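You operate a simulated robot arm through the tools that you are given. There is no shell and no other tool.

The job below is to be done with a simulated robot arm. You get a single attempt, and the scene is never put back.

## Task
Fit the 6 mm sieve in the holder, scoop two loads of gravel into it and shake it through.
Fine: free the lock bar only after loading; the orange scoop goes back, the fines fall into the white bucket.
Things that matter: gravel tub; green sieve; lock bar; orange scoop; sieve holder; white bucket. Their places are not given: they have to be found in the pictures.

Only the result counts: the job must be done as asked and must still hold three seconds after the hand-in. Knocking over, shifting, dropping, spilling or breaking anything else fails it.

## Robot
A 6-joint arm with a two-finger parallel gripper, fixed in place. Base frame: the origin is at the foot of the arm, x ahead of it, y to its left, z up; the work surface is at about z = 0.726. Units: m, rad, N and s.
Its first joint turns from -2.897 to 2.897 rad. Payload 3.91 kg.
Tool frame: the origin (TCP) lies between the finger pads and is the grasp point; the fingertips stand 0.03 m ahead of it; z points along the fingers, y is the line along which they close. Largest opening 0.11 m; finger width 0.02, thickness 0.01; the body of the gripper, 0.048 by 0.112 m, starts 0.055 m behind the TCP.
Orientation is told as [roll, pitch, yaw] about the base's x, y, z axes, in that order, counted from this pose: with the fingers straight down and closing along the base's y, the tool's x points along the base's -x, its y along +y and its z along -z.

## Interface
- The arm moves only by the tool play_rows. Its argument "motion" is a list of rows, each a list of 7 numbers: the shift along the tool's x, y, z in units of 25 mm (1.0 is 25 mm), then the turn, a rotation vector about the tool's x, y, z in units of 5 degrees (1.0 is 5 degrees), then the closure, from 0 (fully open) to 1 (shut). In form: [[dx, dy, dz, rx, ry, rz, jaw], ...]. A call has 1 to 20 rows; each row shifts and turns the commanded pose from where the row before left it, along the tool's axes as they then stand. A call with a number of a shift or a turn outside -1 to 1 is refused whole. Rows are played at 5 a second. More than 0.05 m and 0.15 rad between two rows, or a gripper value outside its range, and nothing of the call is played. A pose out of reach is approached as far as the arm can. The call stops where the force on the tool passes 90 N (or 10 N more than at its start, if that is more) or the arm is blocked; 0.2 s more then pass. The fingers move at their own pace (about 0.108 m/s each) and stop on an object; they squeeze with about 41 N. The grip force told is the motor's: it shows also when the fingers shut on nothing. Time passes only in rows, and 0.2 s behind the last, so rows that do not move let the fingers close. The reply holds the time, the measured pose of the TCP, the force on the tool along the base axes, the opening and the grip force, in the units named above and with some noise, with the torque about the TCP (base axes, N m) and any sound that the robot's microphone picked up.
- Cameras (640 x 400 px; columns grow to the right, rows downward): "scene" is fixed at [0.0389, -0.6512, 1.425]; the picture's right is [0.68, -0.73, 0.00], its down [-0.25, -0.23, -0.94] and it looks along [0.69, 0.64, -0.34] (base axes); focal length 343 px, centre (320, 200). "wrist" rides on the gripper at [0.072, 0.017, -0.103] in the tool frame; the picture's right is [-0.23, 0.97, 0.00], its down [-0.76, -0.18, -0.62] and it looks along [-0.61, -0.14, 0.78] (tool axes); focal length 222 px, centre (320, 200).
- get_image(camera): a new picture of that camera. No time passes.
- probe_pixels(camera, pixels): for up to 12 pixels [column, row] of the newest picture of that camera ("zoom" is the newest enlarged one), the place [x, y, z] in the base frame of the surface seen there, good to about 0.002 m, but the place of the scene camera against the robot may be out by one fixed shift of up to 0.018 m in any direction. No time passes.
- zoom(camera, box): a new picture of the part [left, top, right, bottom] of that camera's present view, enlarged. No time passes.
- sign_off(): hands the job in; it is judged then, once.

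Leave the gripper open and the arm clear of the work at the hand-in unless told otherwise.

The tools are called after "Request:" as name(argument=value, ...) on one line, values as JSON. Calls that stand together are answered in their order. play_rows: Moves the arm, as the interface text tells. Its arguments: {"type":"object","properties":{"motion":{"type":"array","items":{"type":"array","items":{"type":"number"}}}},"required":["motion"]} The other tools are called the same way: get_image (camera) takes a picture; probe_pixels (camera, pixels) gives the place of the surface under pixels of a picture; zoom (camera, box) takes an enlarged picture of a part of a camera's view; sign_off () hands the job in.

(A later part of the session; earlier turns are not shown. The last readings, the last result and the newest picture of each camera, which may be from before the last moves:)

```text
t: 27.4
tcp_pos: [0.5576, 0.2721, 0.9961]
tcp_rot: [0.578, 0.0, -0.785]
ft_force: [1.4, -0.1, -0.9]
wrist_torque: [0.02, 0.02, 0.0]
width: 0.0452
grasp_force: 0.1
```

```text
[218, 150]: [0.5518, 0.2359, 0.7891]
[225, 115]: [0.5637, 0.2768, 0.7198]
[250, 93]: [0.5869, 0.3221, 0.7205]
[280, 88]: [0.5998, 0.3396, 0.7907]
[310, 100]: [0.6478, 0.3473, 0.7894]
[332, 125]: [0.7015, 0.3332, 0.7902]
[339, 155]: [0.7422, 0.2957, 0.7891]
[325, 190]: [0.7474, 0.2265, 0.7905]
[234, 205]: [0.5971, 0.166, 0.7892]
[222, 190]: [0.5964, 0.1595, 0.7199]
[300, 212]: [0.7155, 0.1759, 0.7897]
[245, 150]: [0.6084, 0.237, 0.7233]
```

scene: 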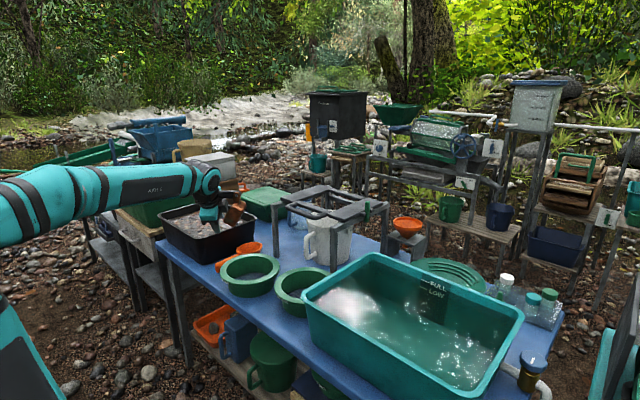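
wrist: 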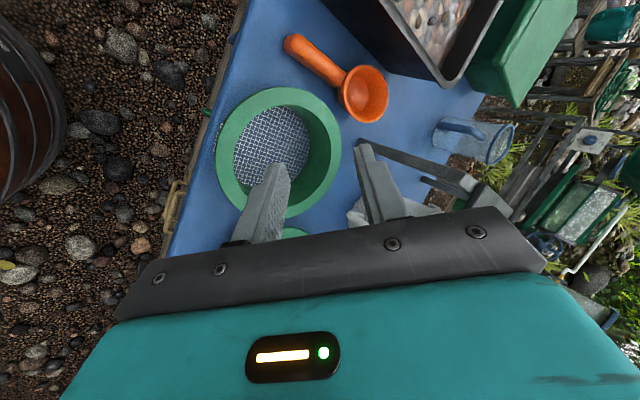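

Centre ≈(0.651, 0.251). Moving to the approach start (0.561, 0.161, 0.845), out from the near-right rim.

Request:
play_rows(motion=[[-0.648, -0.514, -0.334, 0, 0, 0, 0.59], [-0.648, -0.514, -0.334, 0, 0, 0, 0.59], [-0.648, -0.514, -0.334, 0, 0, 0, 0.59], [-0.648, -0.514, -0.334, 0, 0, 0, 0.59], [-0.648, -0.514, -0.334, 0, 0, 0, 0.59], [0, -0.548, 0.844, 0, 0, 0, 0.59], [0, -0.548, 0.844, 0, 0, 0, 0.59], [0, -0.548, 0.844, 0, 0, 0, 0.59], [0, -0.548, 0.844, 0, 0, 0, 0.59], [0, -0.548, 0.844, 0, 0, 0, 0.59], [0, -0.548, 0.844, 0, 0, 0, 0.59]])

Request:
zoom(camera="scene", box=[190, 220, 310, 310])

Request:
get_image(camera="wrist")

```text
t: 29.8
tcp_pos: [0.5619, 0.162, 0.846]
tcp_rot: [0.578, 0.0, -0.786]
ft_force: [0.2, -0.5, 0.4]
wrist_torque: [0.03, -0.02, 0.03]
width: 0.0452
grasp_force: 0.2
```

```text
4.44 times, centred on (250, 265) of scene
```

zoom: 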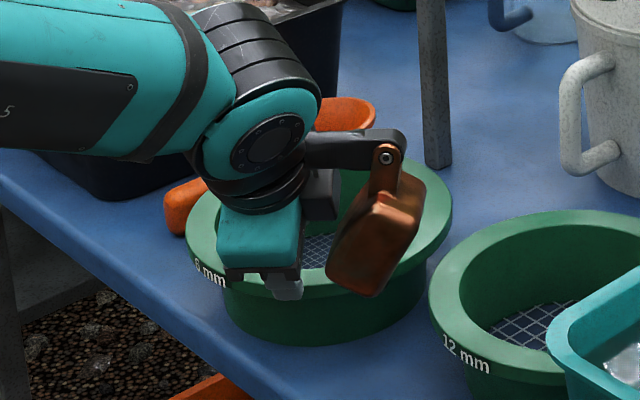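

```text
taken
```

wrist: 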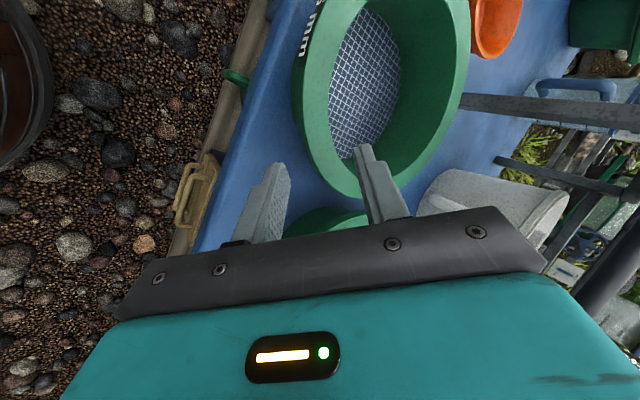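

Something copper-coloured hangs on the wrist at about (235,283) in the scene; I'll look closely at it before approaching.

Request:
zoom(camera="scene", box=[220, 235, 290, 295])

Request:
probe_pixels(camera="scene", pixels=[[276, 256], [270, 280], [280, 275], [265, 285], [262, 254], [240, 250], [250, 258], [262, 264], [254, 284], [246, 276], [275, 262], [270, 268]])

```text
6.67 times, centred on (255, 265) of scene
```

zoom: 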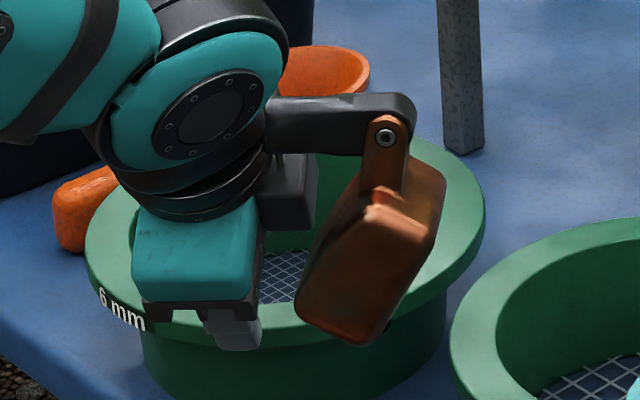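

```text
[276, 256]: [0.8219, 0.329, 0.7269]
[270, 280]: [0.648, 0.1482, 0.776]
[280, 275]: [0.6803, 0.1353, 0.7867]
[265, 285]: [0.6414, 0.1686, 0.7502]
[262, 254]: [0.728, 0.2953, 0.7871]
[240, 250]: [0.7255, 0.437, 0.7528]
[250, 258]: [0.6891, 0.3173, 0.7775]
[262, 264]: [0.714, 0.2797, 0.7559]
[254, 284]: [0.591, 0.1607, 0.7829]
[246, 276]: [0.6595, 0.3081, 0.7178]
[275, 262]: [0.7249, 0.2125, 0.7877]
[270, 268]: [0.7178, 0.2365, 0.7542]
```

The probes used the older full picture; taking a fresh one and probing the copper piece.

Request:
get_image(camera="scene")

Request:
probe_pixels(camera="scene", pixels=[[262, 249], [262, 256], [262, 264], [257, 284], [265, 265], [254, 282], [240, 250], [245, 247], [258, 278], [241, 272], [255, 256], [259, 271]])

```text
taken
```

scene: 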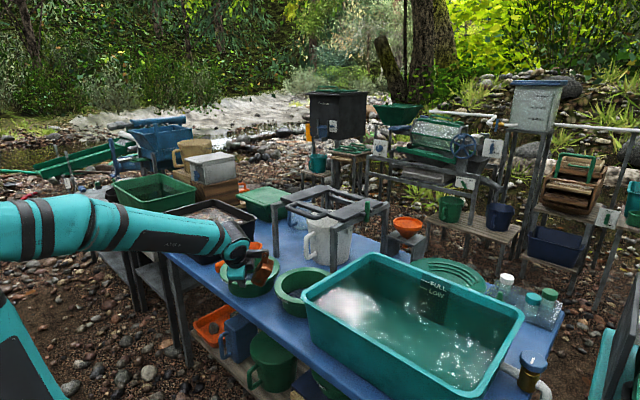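

```text
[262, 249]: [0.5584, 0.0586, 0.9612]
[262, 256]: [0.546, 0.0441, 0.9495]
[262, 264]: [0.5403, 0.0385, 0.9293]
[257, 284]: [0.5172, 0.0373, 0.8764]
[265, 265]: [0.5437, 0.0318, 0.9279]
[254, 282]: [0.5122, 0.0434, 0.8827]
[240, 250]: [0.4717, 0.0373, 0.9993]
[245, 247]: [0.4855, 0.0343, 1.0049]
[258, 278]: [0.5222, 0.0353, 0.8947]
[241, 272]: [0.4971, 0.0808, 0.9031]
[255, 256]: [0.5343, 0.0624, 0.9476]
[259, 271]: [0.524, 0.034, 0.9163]
```

The copper block is a part hanging on the wrist, about 3 cm higher than the TCP and 10 cm to the side – I'll keep it in mind. It's clear here. Advance 8 cm along the tool axis so the fingers straddle the flange.

Request:
play_rows(motion=[[0, -0.018, 0.8, 0, 0, 0, 0.59], [0, -0.018, 0.8, 0, 0, 0, 0.59], [0, -0.018, 0.8, 0, 0, 0, 0.59], [0, -0.018, 0.8, 0, 0, 0, 0.59]])

Request:
zoom(camera="scene", box=[210, 235, 300, 305])

Request:
get_image(camera="wrist")

```text
t: 30.8
tcp_pos: [0.591, 0.1916, 0.7767]
tcp_rot: [0.578, 0.0, -0.784]
ft_force: [-0.8, -0.3, 0.7]
wrist_torque: [-0.01, 0.01, -0.01]
width: 0.0451
grasp_force: 0.1
```

```text
5.71 times, centred on (255, 270) of scene
```

zoom: 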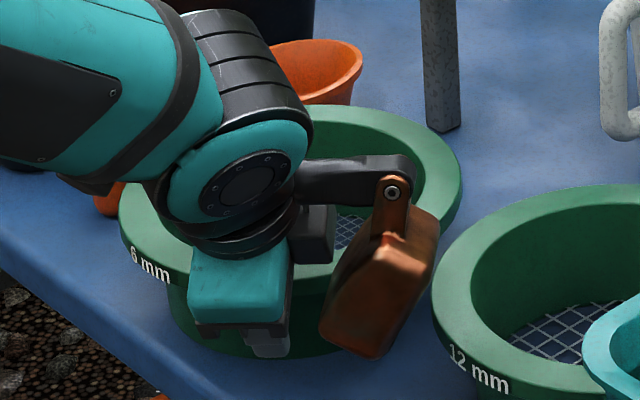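

```text
taken
```

wrist: 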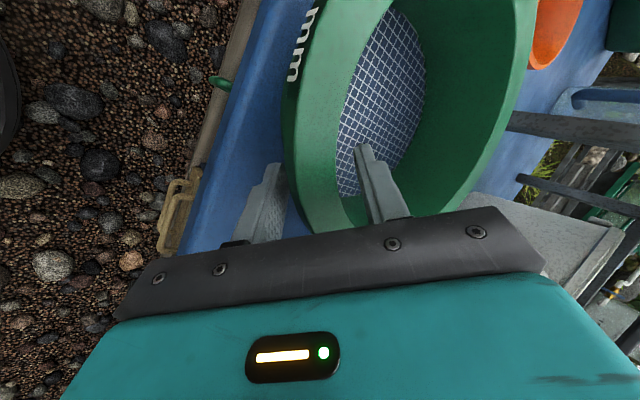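

Fingers straddle the flange: one inside, one outside below. Closing.

Request:
play_rows(motion=[[0, 0, 0, 0, 0, 0, 0.75], [0, 0, 0, 0, 0, 0, 0.9], [0, 0, 0, 0, 0, 0, 1], [0, 0, 0, 0, 0, 0, 1], [0, 0, 0, 0, 0, 0, 1]])

Request:
zoom(camera="scene", box=[210, 235, 300, 305])

Request:
get_image(camera="wrist")

```text
t: 32.0
tcp_pos: [0.5909, 0.1919, 0.7768]
tcp_rot: [0.577, 0.0, -0.785]
ft_force: [-0.1, 1.0, 2.1]
wrist_torque: [-0.08, 0.1, 0.02]
width: 0.0276
grasp_force: 41.1
```

```text
5.71 times, centred on (255, 270) of scene
```

zoom: 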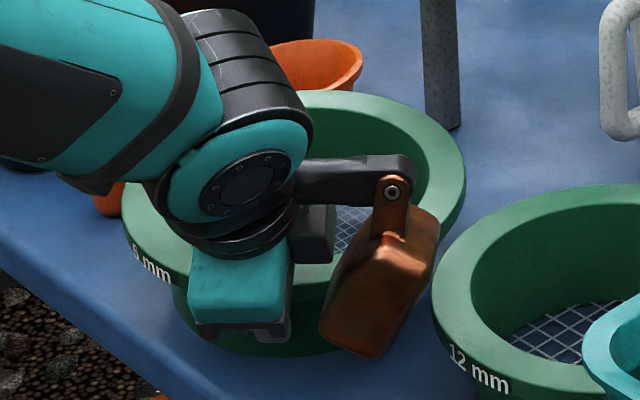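

```text
taken
```

wrist: 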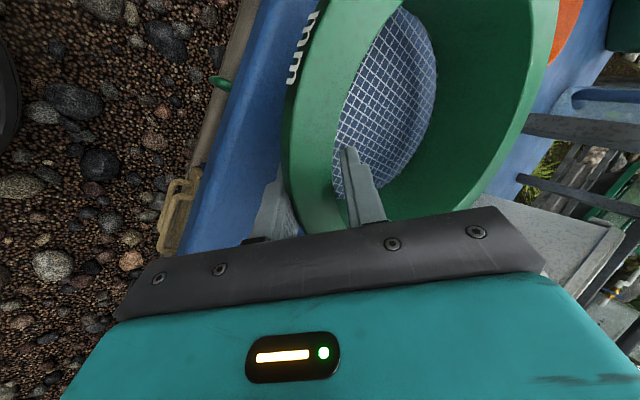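

Gripped, width 0.0276. Lifting very slowly: 1 cm in small steps.

Request:
play_rows(motion=[[0, 0.0436, -0.0671, 0, 0, 0, 1], [0, 0.0436, -0.0671, 0, 0, 0, 1], [0, 0.0436, -0.0671, 0, 0, 0, 1], [0, 0.0436, -0.0671, 0, 0, 0, 1], [0, 0.0436, -0.0671, 0, 0, 0, 1], [0, 0, 0, 0, 0, 0, 1]])

Request:
zoom(camera="scene", box=[210, 235, 300, 305])

Request:
get_image(camera="wrist")

```text
t: 33.4
tcp_pos: [0.5917, 0.1919, 0.7867]
tcp_rot: [0.578, 0.001, -0.785]
ft_force: [0.6, 0.6, -1.9]
wrist_torque: [-0.09, 0.16, -0.02]
width: 0.0274
grasp_force: 40.7
```

```text
5.71 times, centred on (255, 270) of scene
```

zoom: 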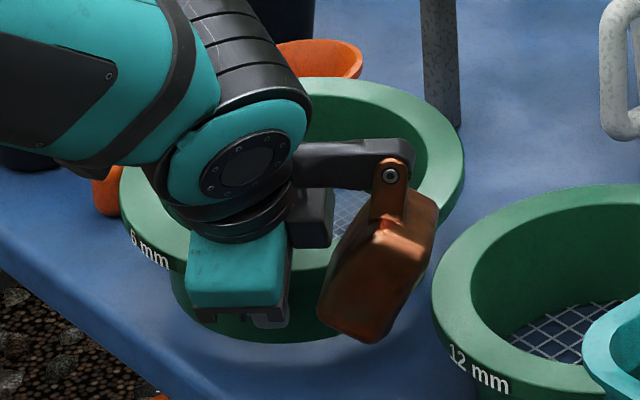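

```text
taken
```

wrist: 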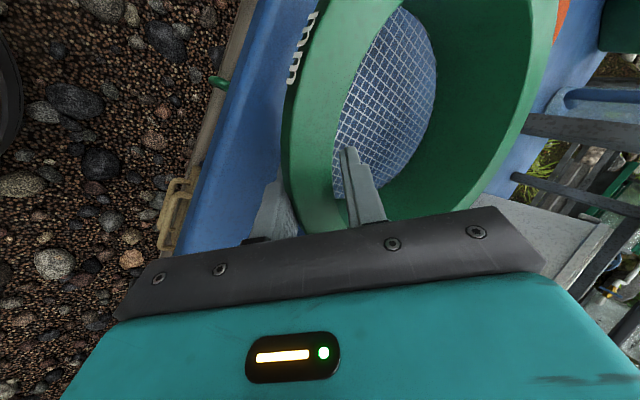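

It holds – the sieve follows the hand. Probing rim points from the wrist view to read its level.

Request:
probe_pixels(camera="wrist", pixels=[[300, 150], [310, 90], [330, 30], [330, 200], [550, 60], [535, 130], [515, 170], [490, 195], [320, 120], [545, 20], [320, 60], [470, 205]])

```text
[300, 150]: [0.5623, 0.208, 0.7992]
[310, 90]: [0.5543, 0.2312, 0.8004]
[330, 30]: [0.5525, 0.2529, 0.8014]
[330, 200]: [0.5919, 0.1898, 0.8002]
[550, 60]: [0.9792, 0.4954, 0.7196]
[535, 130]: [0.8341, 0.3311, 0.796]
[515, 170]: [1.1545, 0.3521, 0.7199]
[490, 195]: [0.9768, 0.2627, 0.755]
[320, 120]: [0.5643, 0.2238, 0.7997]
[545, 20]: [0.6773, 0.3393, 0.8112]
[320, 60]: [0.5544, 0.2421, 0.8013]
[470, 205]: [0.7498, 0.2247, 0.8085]
```

The far rim is ≈1 cm higher than the near one (≈4° tilt) – fine, correctable. Lifting 26 cm straight up, moderately.

Request:
play_rows(motion=[[0, 0.218, -0.3355, 0, 0, 0, 1], [0, 0.436, -0.671, 0, 0, 0, 1], [0, 0.436, -0.671, 0, 0, 0, 1], [0, 0.436, -0.671, 0, 0, 0, 1], [0, 0.436, -0.671, 0, 0, 0, 1], [0, 0.436, -0.671, 0, 0, 0, 1], [0, 0.436, -0.671, 0, 0, 0, 1], [0, 0.436, -0.671, 0, 0, 0, 1], [0, 0.436, -0.671, 0, 0, 0, 1], [0, 0.436, -0.671, 0, 0, 0, 1], [0, 0.436, -0.671, 0, 0, 0, 1], [0, 0.436, -0.671, 0, 0, 0, 1], [0, 0.436, -0.671, 0, 0, 0, 1], [0, 0.436, -0.671, 0, 0, 0, 1], [0, 0.218, -0.3355, 0, 0, 0, 1]])

Request:
get_image(camera="wrist")

Request:
get_image(camera="scene")

```text
t: 36.6
tcp_pos: [0.5911, 0.1957, 1.0693]
tcp_rot: [0.578, -0.001, -0.785]
ft_force: [-0.9, -0.1, -1.6]
wrist_torque: [-0.11, 0.15, -0.01]
width: 0.0276
grasp_force: 40.8
```

```text
taken
```

wrist: 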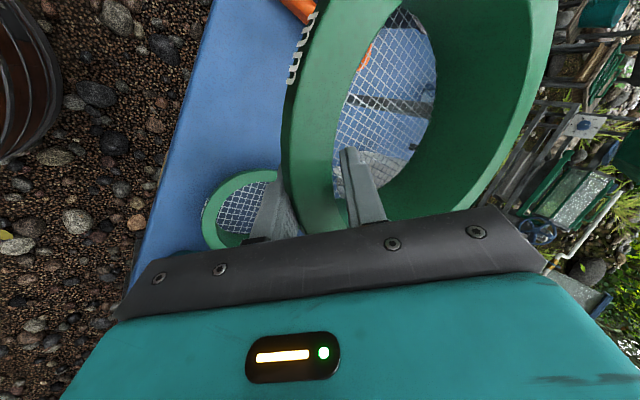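

```text
taken
```

scene: 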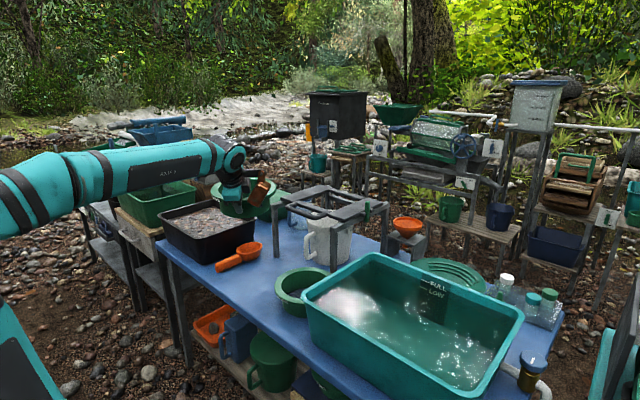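

Held firmly at z 1.069. Leveling by +3.75° about tool x, then measuring the rim.

Request:
play_rows(motion=[[0, 0, 0, 0.375, 0, 0, 1], [0, 0, 0, 0.375, 0, 0, 1], [0, 0, 0, 0, 0, 0, 1]])

Request:
get_image(camera="wrist")

Request:
probe_pixels(camera="wrist", pixels=[[300, 150], [310, 90], [330, 30], [330, 200], [555, 30], [550, 60], [535, 120], [510, 165], [480, 200], [295, 110], [345, 10], [530, 20]])

```text
t: 37.4
tcp_pos: [0.5913, 0.194, 1.0685]
tcp_rot: [0.511, -0.001, -0.784]
ft_force: [0.3, 0.2, -1.5]
wrist_torque: [-0.11, 0.11, -0.01]
width: 0.0275
grasp_force: 41.1
```

```text
taken
```

wrist: 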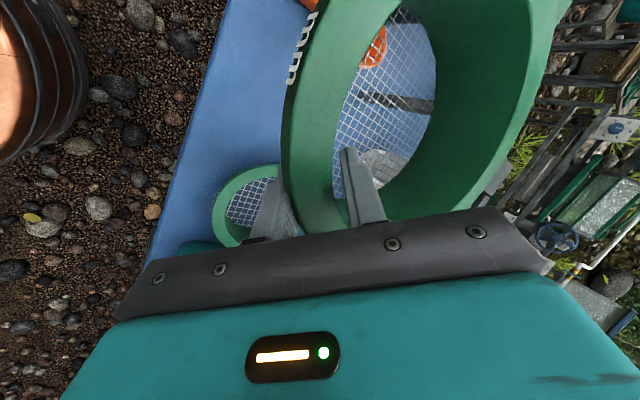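

```text
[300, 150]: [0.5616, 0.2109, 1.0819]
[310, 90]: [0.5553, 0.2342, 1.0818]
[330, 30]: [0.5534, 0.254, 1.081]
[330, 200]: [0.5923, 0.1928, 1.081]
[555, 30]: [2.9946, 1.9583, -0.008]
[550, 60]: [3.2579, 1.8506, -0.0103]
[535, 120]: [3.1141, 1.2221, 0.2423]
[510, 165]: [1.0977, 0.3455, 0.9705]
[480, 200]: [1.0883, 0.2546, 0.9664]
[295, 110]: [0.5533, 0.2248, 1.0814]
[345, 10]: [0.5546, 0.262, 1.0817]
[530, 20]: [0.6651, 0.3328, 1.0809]
```

The rim is level now (z≈1.0815 all round). I need its centre relative to the TCP: zoom and probe rim edges.

Request:
zoom(camera="wrist", box=[260, 0, 600, 235])

Request:
probe_pixels(camera="zoom", pixels=[[45, 180], [42, 260], [60, 340], [100, 30], [130, 435], [560, 40], [535, 130], [500, 230], [440, 330], [340, 405], [530, 60], [430, 315]])

```text
1.70 times, centred on (430, 118) of wrist
```

zoom: 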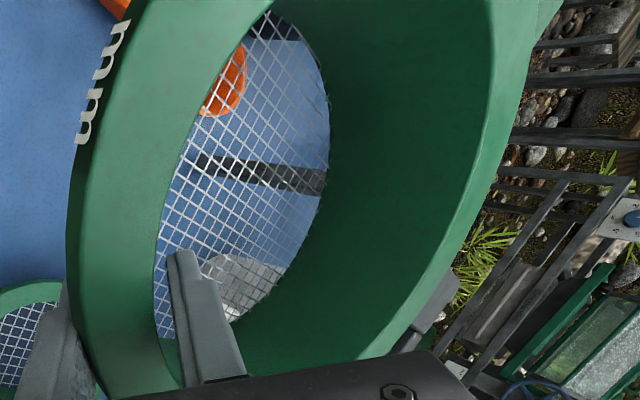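

```text
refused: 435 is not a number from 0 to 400
```

Request:
probe_pixels(camera="zoom", pixels=[[72, 210], [72, 270], [85, 330], [120, 60], [545, 25], [520, 90], [500, 145], [470, 205], [430, 265], [390, 310], [160, 300], [200, 90]])

Request:
probe_pixels(camera="zoom", pixels=[[125, 360], [155, 370], [495, 30], [480, 110], [455, 190], [420, 250], [140, 20], [100, 380], [75, 240], [510, 115], [230, 20], [160, 200]])

```text
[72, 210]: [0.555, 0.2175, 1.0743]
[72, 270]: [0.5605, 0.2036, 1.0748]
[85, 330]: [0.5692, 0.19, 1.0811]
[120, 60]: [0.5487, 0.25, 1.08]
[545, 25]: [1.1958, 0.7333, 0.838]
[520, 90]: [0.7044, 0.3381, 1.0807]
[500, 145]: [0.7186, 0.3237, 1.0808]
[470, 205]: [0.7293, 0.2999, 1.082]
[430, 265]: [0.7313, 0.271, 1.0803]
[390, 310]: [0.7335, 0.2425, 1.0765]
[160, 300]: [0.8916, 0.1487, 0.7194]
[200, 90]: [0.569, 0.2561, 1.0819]
```

```text
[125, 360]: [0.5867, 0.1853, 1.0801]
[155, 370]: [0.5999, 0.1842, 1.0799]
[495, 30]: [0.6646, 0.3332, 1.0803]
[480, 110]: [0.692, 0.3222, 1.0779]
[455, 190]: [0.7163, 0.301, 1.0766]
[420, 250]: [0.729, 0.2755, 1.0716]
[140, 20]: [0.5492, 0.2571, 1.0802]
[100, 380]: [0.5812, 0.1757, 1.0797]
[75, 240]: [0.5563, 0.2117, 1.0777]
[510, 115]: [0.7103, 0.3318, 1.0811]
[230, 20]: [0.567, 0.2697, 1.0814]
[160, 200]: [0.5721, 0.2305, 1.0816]
```

Sieve centre is TCP+(0.058, 0.0575), rim top TCP+0.0127. Target TCP over the opening: (0.941, 0.128). Carrying there at z≈1.05 (sieve bottom ≈1.0, above the carriage at 0.97).

Request:
play_rows(motion=[[-0.5885, 0.3323, 0.2287, 0, 0, 0, 1], [-0.5885, 0.3323, 0.2287, 0, 0, 0, 1], [-0.5885, 0.3323, 0.2287, 0, 0, 0, 1], [-0.5885, 0.3323, 0.2287, 0, 0, 0, 1], [-0.5885, 0.3323, 0.2287, 0, 0, 0, 1], [-0.5885, 0.3323, 0.2287, 0, 0, 0, 1], [-0.5885, 0.3323, 0.2287, 0, 0, 0, 1], [-0.5885, 0.3323, 0.2287, 0, 0, 0, 1], [-0.5885, 0.3323, 0.2287, 0, 0, 0, 1], [-0.5885, 0.3323, 0.2287, 0, 0, 0, 1], [-0.5885, 0.3323, 0.2287, 0, 0, 0, 1], [-0.5885, 0.3323, 0.2287, 0, 0, 0, 1], [-0.5885, 0.3323, 0.2287, 0, 0, 0, 1], [-0.5885, 0.3323, 0.2287, 0, 0, 0, 1], [-0.5885, 0.3323, 0.2287, 0, 0, 0, 1], [-0.5885, 0.3323, 0.2287, 0, 0, 0, 1], [-0.5885, 0.3323, 0.2287, 0, 0, 0, 1], [-0.5885, 0.3323, 0.2287, 0, 0, 0, 1], [-0.5885, 0.3323, 0.2287, 0, 0, 0, 1], [-0.5885, 0.3323, 0.2287, 0, 0, 0, 1]])

Request:
get_image(camera="wrist")

Request:
zoom(camera="scene", box=[250, 130, 410, 260])

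```text
t: 41.6
tcp_pos: [0.9398, 0.1261, 1.0523]
tcp_rot: [0.512, 0.001, -0.786]
ft_force: [0.0, 0.4, -1.7]
wrist_torque: [-0.15, 0.09, 0.01]
width: 0.0277
grasp_force: 40.5
```

```text
taken
```

wrist: 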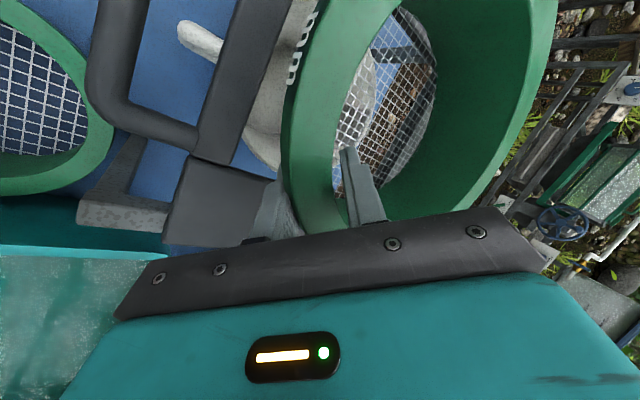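

```text
3.08 times, centred on (330, 195) of scene
```

zoom: 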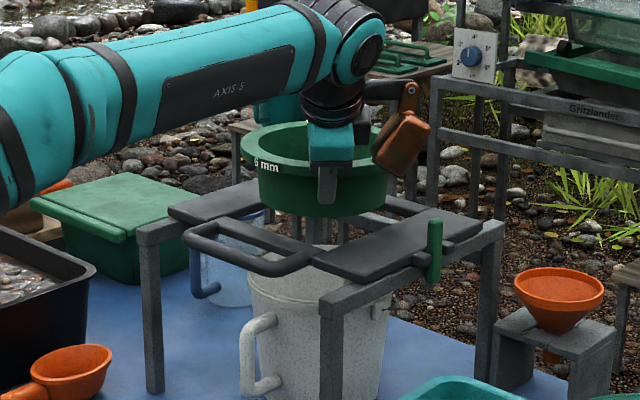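

Over the opening. I'll verify alignment in this view: front bar inner edge near (235,150)…(275,60) and left plate's inner edge near (270,180), plus the rim.

Request:
zoom(camera="wrist", box=[80, 0, 400, 250])

Request:
probe_pixels(camera="wrist", pixels=[[205, 140], [222, 155], [240, 110], [232, 160], [256, 70], [270, 190], [250, 178], [215, 158], [190, 160], [275, 215], [290, 30], [262, 120]])

```text
1.60 times, centred on (240, 125) of wrist
```

zoom: 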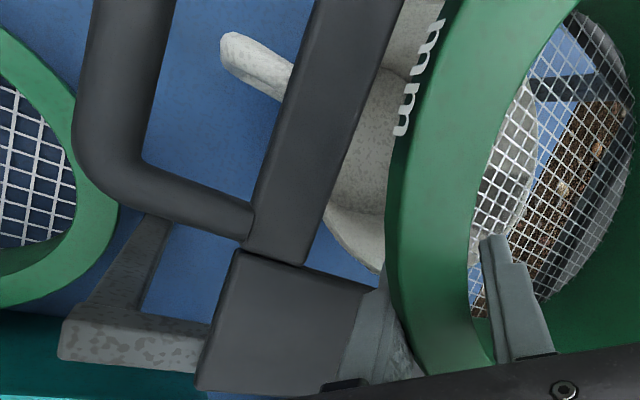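

```text
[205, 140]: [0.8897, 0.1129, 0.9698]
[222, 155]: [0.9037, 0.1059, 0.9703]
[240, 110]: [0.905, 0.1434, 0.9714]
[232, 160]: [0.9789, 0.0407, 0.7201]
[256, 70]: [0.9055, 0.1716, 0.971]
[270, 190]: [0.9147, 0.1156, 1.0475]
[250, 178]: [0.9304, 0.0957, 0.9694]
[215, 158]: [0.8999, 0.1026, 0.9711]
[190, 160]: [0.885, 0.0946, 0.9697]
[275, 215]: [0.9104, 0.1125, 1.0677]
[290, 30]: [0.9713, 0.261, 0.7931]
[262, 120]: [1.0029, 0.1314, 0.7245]
```

Probing finely across the two inner edges in the zoom.

Request:
probe_pixels(camera="zoom", pixels=[[316, 195], [322, 195], [345, 125], [352, 125], [378, 40], [386, 40], [330, 274], [330, 280], [350, 282], [350, 287], [310, 262], [280, 258]])

Request:
probe_pixels(camera="zoom", pixels=[[385, 250], [388, 200], [395, 300], [410, 350], [415, 130], [440, 40], [400, 240], [470, 280], [480, 180], [520, 60], [470, 340], [450, 20]])

```text
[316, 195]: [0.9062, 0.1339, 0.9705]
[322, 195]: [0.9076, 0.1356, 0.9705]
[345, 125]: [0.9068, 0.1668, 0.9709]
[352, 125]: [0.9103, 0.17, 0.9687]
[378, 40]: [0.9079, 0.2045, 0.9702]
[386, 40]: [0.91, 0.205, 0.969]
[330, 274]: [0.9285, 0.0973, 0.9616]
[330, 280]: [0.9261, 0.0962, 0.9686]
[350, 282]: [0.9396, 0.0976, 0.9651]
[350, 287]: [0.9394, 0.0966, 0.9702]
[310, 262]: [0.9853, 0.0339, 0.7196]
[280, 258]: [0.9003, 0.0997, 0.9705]
```

```text
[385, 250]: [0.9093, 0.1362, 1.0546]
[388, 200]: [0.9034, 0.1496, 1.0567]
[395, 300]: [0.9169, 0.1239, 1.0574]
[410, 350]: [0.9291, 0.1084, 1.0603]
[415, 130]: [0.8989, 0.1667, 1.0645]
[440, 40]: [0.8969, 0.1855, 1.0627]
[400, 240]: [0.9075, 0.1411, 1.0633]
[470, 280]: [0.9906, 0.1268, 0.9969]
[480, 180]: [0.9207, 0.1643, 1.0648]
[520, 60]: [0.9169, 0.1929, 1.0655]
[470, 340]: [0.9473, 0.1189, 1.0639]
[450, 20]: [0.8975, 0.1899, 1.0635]
```

Opening edges confirmed (x 0.910, y 0.098); sieve centre ≈(0.997, 0.184). Shift +2 mm x, +1 mm y and lower to 1.5 cm above seat.

Request:
play_rows(motion=[[-0.0056, -0.2486, 0.478, 0, 0, 0, 1], [-0.0056, -0.2486, 0.478, 0, 0, 0, 1], [-0.0056, -0.2486, 0.478, 0, 0, 0, 1], [-0.0056, -0.2486, 0.478, 0, 0, 0, 1], [-0.0056, -0.2486, 0.478, 0, 0, 0, 1]])

Request:
zoom(camera="scene", box=[270, 150, 390, 240])

Request:
get_image(camera="wrist")

```text
t: 42.8
tcp_pos: [0.9409, 0.1266, 0.9845]
tcp_rot: [0.511, 0.001, -0.785]
ft_force: [0.0, 0.8, -2.6]
wrist_torque: [-0.14, 0.11, -0.01]
width: 0.0278
grasp_force: 41.1
```

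```text
4.44 times, centred on (330, 195) of scene
```

zoom: 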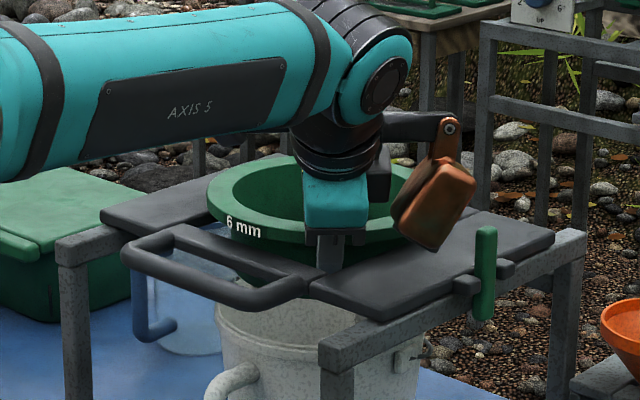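

```text
taken
```

wrist: 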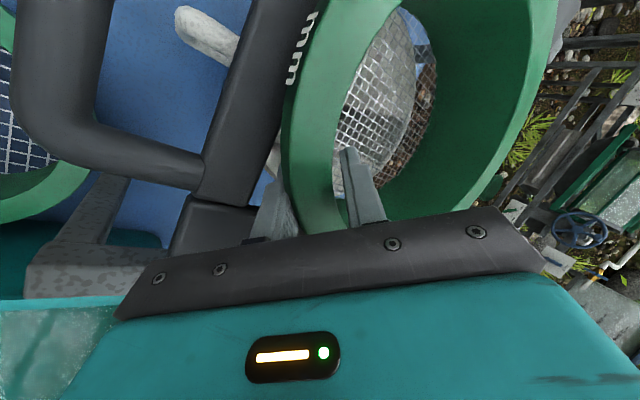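

The sieve body has entered without contact. Check the hanging copper block's height over the plate before the last 1.5 cm.

Request:
get_image(camera="scene")

Request:
probe_pixels(camera="scene", pixels=[[365, 205], [367, 204], [370, 200], [360, 200], [358, 197], [374, 192], [371, 178], [346, 205], [344, 210], [343, 208], [348, 195], [335, 205]])

```text
taken
```

scene: 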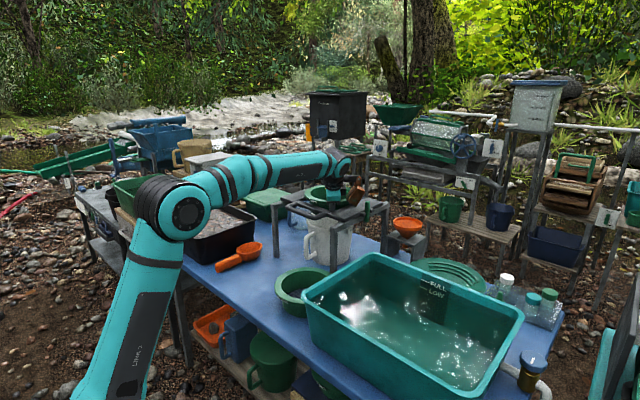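

```text
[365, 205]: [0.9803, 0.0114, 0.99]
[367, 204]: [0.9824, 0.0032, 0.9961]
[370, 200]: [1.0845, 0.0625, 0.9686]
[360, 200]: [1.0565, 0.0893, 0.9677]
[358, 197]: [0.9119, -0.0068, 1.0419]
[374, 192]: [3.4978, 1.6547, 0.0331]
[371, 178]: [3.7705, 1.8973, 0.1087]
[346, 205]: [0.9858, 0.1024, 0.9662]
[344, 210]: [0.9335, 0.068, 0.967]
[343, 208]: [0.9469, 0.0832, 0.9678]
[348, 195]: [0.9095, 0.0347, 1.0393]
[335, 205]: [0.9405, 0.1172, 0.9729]
```

Block bottom ≈1.02, well above the plate. Lower another 11 mm.

Request:
play_rows(motion=[[-0.01, -0.09, 0.21, 0, 0, 0, 1], [-0.01, -0.09, 0.21, 0, 0, 0, 1], [0, 0, 0, 0, 0, 0, 1]])

Request:
get_image(camera="wrist")

Request:
probe_pixels(camera="wrist", pixels=[[300, 150], [310, 90], [330, 200], [525, 60], [540, 30], [240, 100], [330, 30], [290, 130], [283, 150], [485, 150], [295, 80], [288, 180]])

```text
t: 43.6
tcp_pos: [0.943, 0.1285, 0.9724]
tcp_rot: [0.513, -0.001, -0.785]
ft_force: [-0.1, 0.6, -1.2]
wrist_torque: [-0.12, 0.13, 0.04]
width: 0.0277
grasp_force: 41.3
```

```text
taken
```

wrist: 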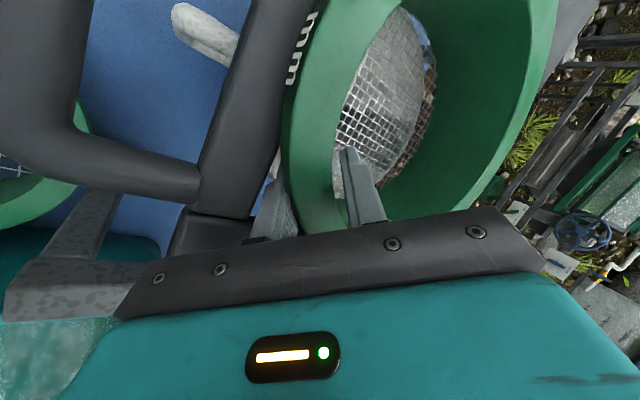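

```text
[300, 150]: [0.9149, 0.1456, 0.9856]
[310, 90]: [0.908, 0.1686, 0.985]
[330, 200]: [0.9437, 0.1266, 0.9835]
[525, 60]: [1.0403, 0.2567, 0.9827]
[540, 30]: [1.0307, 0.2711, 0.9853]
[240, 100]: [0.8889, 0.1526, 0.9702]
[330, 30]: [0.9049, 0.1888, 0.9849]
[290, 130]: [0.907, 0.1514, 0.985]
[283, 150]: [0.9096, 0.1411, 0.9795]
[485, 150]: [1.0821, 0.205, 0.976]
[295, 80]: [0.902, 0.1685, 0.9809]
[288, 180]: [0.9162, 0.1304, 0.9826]
```

Rim top 0.985, about 3 mm above seat, no contact force. Lower 2.5 mm more.

Request:
play_rows(motion=[[0, -0.025, 0.044, 0, 0, 0, 1], [0, -0.025, 0.044, 0, 0, 0, 1], [0, 0, 0, 0, 0, 0, 1]])

Request:
zoom(camera="scene", box=[290, 165, 370, 225])

```text
t: 44.4
tcp_pos: [0.9428, 0.1285, 0.9719]
tcp_rot: [0.515, -0.001, -0.786]
ft_force: [0.2, 5.0, 12.2]
wrist_torque: [-0.57, -0.27, -0.33]
width: 0.0275
grasp_force: 40.7
```

```text
6.67 times, centred on (330, 195) of scene
```

zoom: 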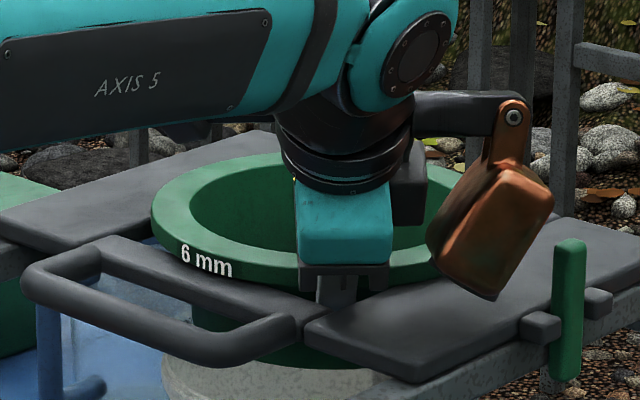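

Contact of 12 N now: seated or the finger touches the plate edge. I'll release by opening ≈9 mm while shifting along tool +y the same amount per finger, so only the inner finger moves away.

Request:
play_rows(motion=[[0, 0.09, 0, 0, 0, 0, 0.71], [0, 0.09, 0, 0, 0, 0, 0.668], [0, 0, 0, 0, 0, 0, 0.668]])

Request:
get_image(camera="wrist")

Request:
zoom(camera="scene", box=[290, 165, 370, 225])

```text
t: 45.2
tcp_pos: [0.9455, 0.1291, 0.9725]
tcp_rot: [0.511, 0.001, -0.787]
ft_force: [-0.9, 4.3, 10.5]
wrist_torque: [-0.29, 0.25, -0.09]
width: 0.0324
grasp_force: 0.1
```

```text
taken
```

wrist: 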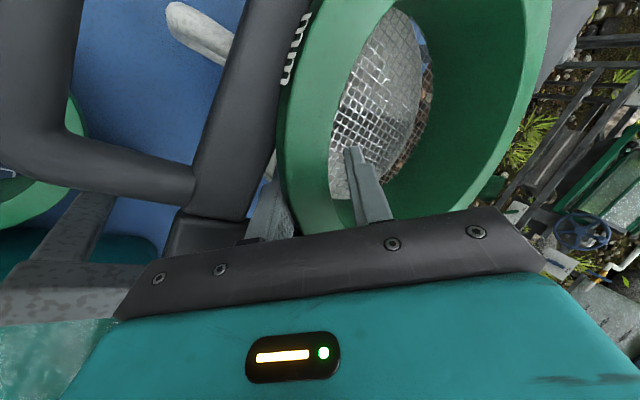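

```text
6.67 times, centred on (330, 195) of scene
```

zoom: 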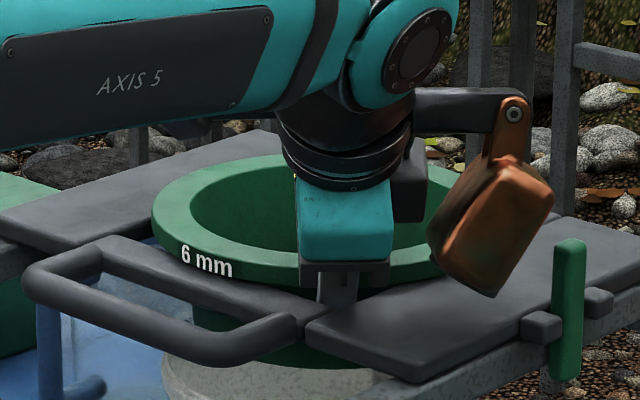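

The fingers are loosened (grip force 0.1). Retract back along the tool axis in small steps.

Request:
play_rows(motion=[[0, 0.02, -0.1, 0, 0, 0, 0.668], [0, 0.02, -0.2, 0, 0, 0, 0.668], [0, 0, -0.2, 0, 0, 0, 0.668], [0, 0, -0.2, 0, 0, 0, 0.668], [0, 0, 0, 0, 0, 0, 0.668]])

Request:
zoom(camera="scene", box=[290, 165, 370, 225])

Request:
get_image(camera="wrist")

```text
t: 46.4
tcp_pos: [0.9403, 0.1244, 0.9861]
tcp_rot: [0.512, 0.0, -0.786]
ft_force: [-0.5, 9.3, -2.0]
wrist_torque: [0.16, 0.0, -0.08]
width: 0.0342
grasp_force: 0.0
```

```text
6.67 times, centred on (330, 195) of scene
```

zoom: 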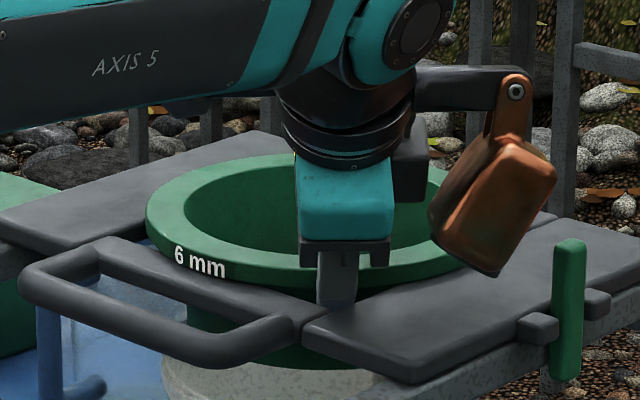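

```text
taken
```

wrist: 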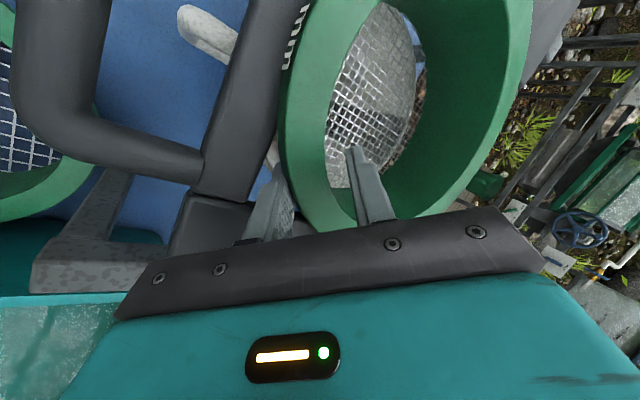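

A light side force (9 N in y) – the slanted finger is snug between flange and plate corner. Easing +1.5 mm in y and continuing to draw back along the tool axis.

Request:
play_rows(motion=[[0.042, 0.037, 0.02, 0, 0, 0, 0.668], [0, 0, -0.2, 0, 0, 0, 0.668], [0, 0, -0.25, 0, 0, 0, 0.668], [0, 0, -0.25, 0, 0, 0, 0.668], [0, 0, -0.3, 0, 0, 0, 0.668], [0, 0, 0, 0, 0, 0, 0.668]])

Request:
zoom(camera="scene", box=[290, 165, 370, 225])

Request:
get_image(camera="wrist")

```text
t: 47.8
tcp_pos: [0.9308, 0.1179, 1.0087]
tcp_rot: [0.511, 0.001, -0.785]
ft_force: [0.1, -0.5, -0.2]
wrist_torque: [0.02, -0.01, -0.02]
width: 0.0365
grasp_force: 0.1
```

```text
6.67 times, centred on (330, 195) of scene
```

zoom: 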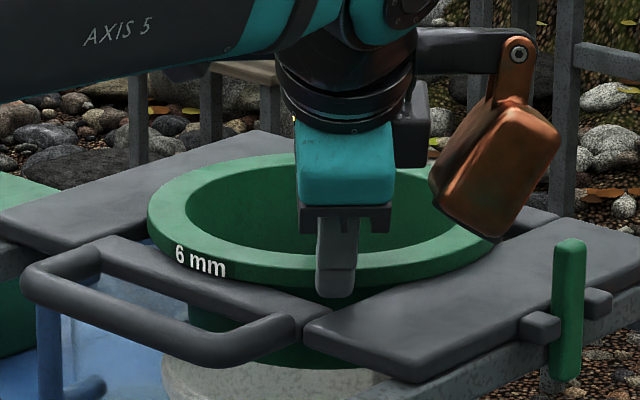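

```text
taken
```

wrist: 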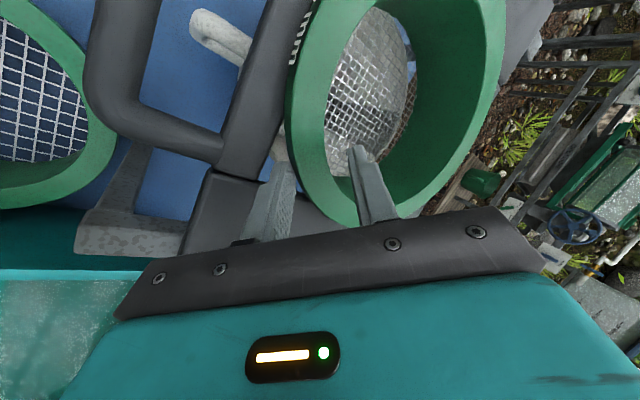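

Free of contact now. Checking the sieve's seating by rim heights.

Request:
probe_pixels(camera="wrist", pixels=[[300, 130], [310, 80], [330, 20], [340, 205], [485, 80], [495, 30], [465, 120], [430, 175], [310, 180], [250, 100], [530, 20], [505, 50]])

```text
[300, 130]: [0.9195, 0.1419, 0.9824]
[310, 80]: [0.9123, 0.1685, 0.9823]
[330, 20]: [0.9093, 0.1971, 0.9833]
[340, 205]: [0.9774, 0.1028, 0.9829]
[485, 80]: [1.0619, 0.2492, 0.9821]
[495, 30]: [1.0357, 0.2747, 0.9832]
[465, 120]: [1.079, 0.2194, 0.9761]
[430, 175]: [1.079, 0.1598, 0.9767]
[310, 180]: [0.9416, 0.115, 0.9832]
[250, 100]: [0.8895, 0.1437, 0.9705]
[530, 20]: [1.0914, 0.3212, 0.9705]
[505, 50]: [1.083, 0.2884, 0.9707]
```

The rim is at 0.983 all round – the 6 mm sieve is seated. Now I retreat and turn the hand back to vertical.

Request:
play_rows(motion=[[0, 0, -1, 0, 0, 0, 0.668], [0, 0, -1, 0, 0, 0, 0.668], [0.99, -0.311, -0.312, 0, 0, 0, 0.5], [0.99, -0.311, -0.312, 0, 0, 0, 0.5], [0.99, -0.311, -0.312, 0, 0, 0, 0.5], [0.99, -0.311, -0.312, 0, 0, 0, 0.5], [0.99, -0.311, -0.312, 0, 0, 0, 0.5], [0.99, -0.311, -0.312, 0, 0, 0, 0.5], [0.99, -0.311, -0.312, 0, 0, 0, 0.5], [0.99, -0.311, -0.312, 0, 0, 0, 0.5], [0.99, -0.311, -0.312, 0, 0, 0, 0.5], [0.99, -0.311, -0.312, 0, 0, 0, 0.5], [0, 0, 0, 1, 0, 0, 0.5], [0, 0, 0, 1, 0, 0, 0.5], [0, 0, 0, 1, 0, 0, 0.5], [0, 0, 0, 1, 0, 0, 0.5], [0, 0, 0, 1, 0, 0, 0.5], [0, 0, 0, 0.855, 0, 0, 0.5]])

Request:
play_rows(motion=[[0, 0, 0, 0, 0, -1, 0.5], [0, 0, 0, 0, 0, -1, 0.5], [0, 0, 0, 0, 0, -1, 0.5], [0, 0, 0, 0, 0, -1, 0.5], [0, 0, 0, 0, 0, -1, 0.5], [0, 0, 0, 0, 0, -1, 0.5], [0, 0, 0, 0, 0, -1, 0.5], [0, 0, 0, 0, 0, -1, 0.5], [0, 0, 0, 0, 0, -1, 0.5]])

Request:
get_image(camera="scene")

Request:
get_image(camera="wrist")

```text
t: 51.6
tcp_pos: [0.6631, 0.2017, 1.0822]
tcp_rot: [0.001, 0.001, -0.785]
ft_force: [-0.4, -0.2, 1.0]
wrist_torque: [0.0, -0.04, 0.01]
width: 0.0552
grasp_force: 0.0
```

```text
t: 53.6
tcp_pos: [0.6654, 0.1999, 1.081]
tcp_rot: [0.0, -0.001, 0.002]
ft_force: [0.4, -0.2, 0.4]
wrist_torque: [-0.01, 0.05, 0.0]
width: 0.0548
grasp_force: 0.1
```

```text
taken
```

scene: 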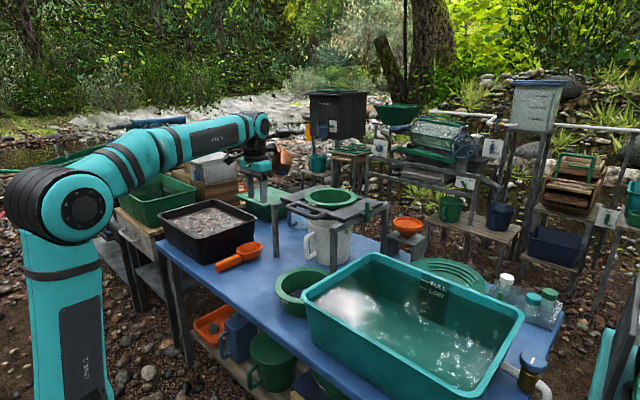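

```text
taken
```

wrist: 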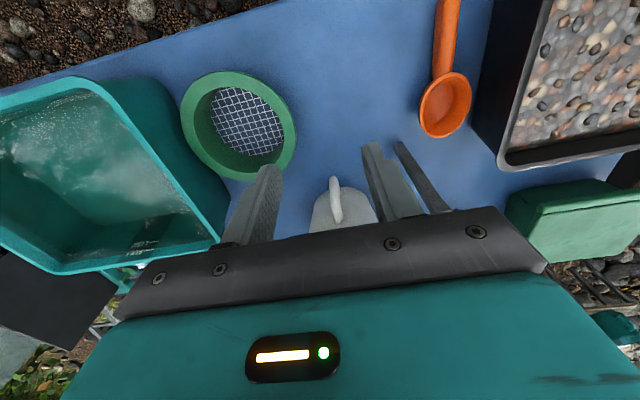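

The sieve sits in the carriage. Now measure the scoop: zoom around (445,80).

Request:
zoom(camera="wrist", box=[390, 0, 518, 150])

Request:
probe_pixels(camera="wrist", pixels=[[436, 20], [448, 20], [457, 20], [436, 60], [443, 60], [453, 60], [421, 105], [471, 95], [440, 136], [447, 74], [445, 105], [432, 78]])

```text
2.67 times, centred on (454, 75) of wrist
```

zoom: 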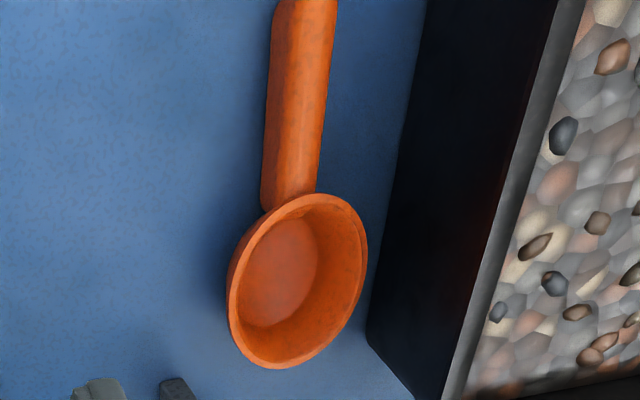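

```text
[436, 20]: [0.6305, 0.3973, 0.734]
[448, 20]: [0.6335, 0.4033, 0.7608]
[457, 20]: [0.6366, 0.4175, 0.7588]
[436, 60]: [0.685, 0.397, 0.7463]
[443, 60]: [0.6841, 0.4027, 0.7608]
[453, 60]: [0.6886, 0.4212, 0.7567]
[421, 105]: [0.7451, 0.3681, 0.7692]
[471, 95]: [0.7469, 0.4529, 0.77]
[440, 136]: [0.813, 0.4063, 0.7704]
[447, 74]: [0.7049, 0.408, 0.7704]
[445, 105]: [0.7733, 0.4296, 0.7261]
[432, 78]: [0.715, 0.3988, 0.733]
```

Finer probes of the bowl rim and handle in this zoom.

Request:
probe_pixels(camera="zoom", pixels=[[231, 290], [240, 255], [265, 220], [310, 198], [345, 205], [363, 240], [358, 285], [325, 340], [275, 366], [240, 345], [232, 320], [300, 280]])

Request:
probe_pixels(camera="zoom", pixels=[[270, 100], [280, 100], [295, 100], [310, 100], [325, 100], [265, 170], [280, 170], [300, 170], [315, 170], [264, 200], [290, 190], [315, 185]])

```text
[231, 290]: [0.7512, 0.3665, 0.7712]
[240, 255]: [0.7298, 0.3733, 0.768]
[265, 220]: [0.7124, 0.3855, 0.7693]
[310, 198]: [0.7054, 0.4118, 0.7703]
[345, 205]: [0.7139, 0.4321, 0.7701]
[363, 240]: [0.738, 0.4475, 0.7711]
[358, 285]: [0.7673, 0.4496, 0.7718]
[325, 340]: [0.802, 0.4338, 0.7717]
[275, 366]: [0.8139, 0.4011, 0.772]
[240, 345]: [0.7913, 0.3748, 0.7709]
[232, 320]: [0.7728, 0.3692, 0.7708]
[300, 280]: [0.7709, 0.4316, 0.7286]
```

```text
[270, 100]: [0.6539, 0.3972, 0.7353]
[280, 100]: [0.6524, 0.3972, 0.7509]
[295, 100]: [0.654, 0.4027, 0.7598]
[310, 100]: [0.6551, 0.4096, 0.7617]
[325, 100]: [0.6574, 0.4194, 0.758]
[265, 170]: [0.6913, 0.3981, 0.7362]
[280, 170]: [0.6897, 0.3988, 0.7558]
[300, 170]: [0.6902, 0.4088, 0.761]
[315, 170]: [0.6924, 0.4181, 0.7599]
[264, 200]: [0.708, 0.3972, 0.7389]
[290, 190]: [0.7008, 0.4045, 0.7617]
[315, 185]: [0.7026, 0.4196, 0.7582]
```

The bowl is ≈10.8×8.5 cm, rim z 0.771, centre ≈(0.760, 0.409); handle x 0.603–0.707, y 0.397–0.421, z ≈0.733–0.762. I check how close the tub wall is to the gripper's side.

Request:
probe_pixels(camera="zoom", pixels=[[535, 100], [545, 100], [520, 100], [500, 100], [450, 100], [400, 200], [490, 230], [500, 230], [470, 230], [560, 30], [550, 30], [440, 380]])

```text
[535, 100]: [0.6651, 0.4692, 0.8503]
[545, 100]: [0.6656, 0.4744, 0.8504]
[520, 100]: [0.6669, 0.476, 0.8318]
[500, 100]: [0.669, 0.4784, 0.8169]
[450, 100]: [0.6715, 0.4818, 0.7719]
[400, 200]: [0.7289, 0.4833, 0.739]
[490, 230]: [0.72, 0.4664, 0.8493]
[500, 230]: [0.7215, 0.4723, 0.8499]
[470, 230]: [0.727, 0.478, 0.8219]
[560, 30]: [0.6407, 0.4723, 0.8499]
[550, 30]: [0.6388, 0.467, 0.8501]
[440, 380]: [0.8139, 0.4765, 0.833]
```

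The tub rim's outer edge is at y≈0.466 while the gripper body reaches ±0.056, so I'll grip the handle with TCP at y≈0.405 (≈5 mm clearance). Tilting 30° outward and moving above the handle to (0.665, 0.405, 0.90).

Request:
play_rows(motion=[[0, 0, 0, 0, -1, 0, 0.5], [0, 0, 0, 0, -1, 0, 0.5], [0, 0, 0, 0, -1, 0, 0.5], [0, 0, 0, 0, -1, 0, 0.5], [0, 0, 0, 0, -1, 0, 0.5], [0, 0, 0, 0, -1, 0, 0.5], [0.4, 0.911, 0.693, 0, 0, 0, 0.5], [0.4, 0.911, 0.693, 0, 0, 0, 0.5], [0.4, 0.911, 0.693, 0, 0, 0, 0.5], [0.4, 0.911, 0.693, 0, 0, 0, 0.5], [0.4, 0.911, 0.693, 0, 0, 0, 0.5], [0.4, 0.911, 0.693, 0, 0, 0, 0.5], [0.4, 0.911, 0.693, 0, 0, 0, 0.5], [0.4, 0.911, 0.693, 0, 0, 0, 0.5], [0.4, 0.911, 0.693, 0, 0, 0, 0.5]])

Request:
get_image(camera="wrist")

Request:
zoom(camera="scene", box=[180, 180, 320, 290])

```text
t: 56.8
tcp_pos: [0.6665, 0.4079, 0.902]
tcp_rot: [-0.001, -0.524, 0.001]
ft_force: [0.0, 0.9, 1.0]
wrist_torque: [0.01, -0.03, 0.03]
width: 0.0551
grasp_force: 0.1
```

```text
taken
```

wrist: 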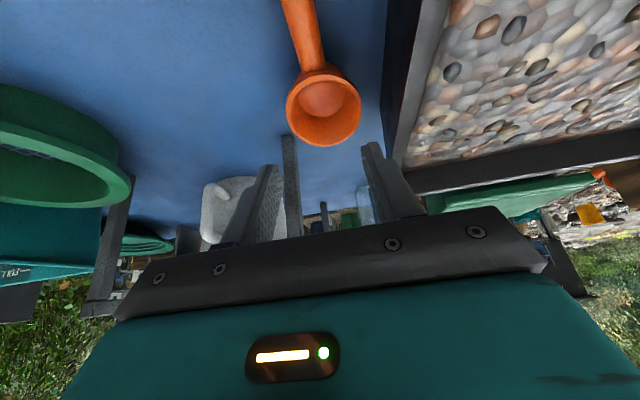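

```text
3.64 times, centred on (250, 235) of scene
```

zoom: 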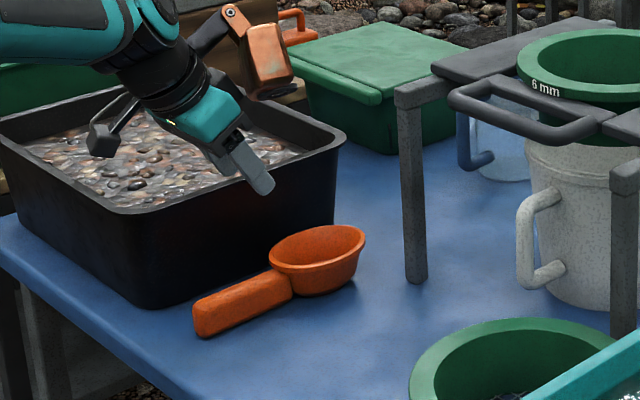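

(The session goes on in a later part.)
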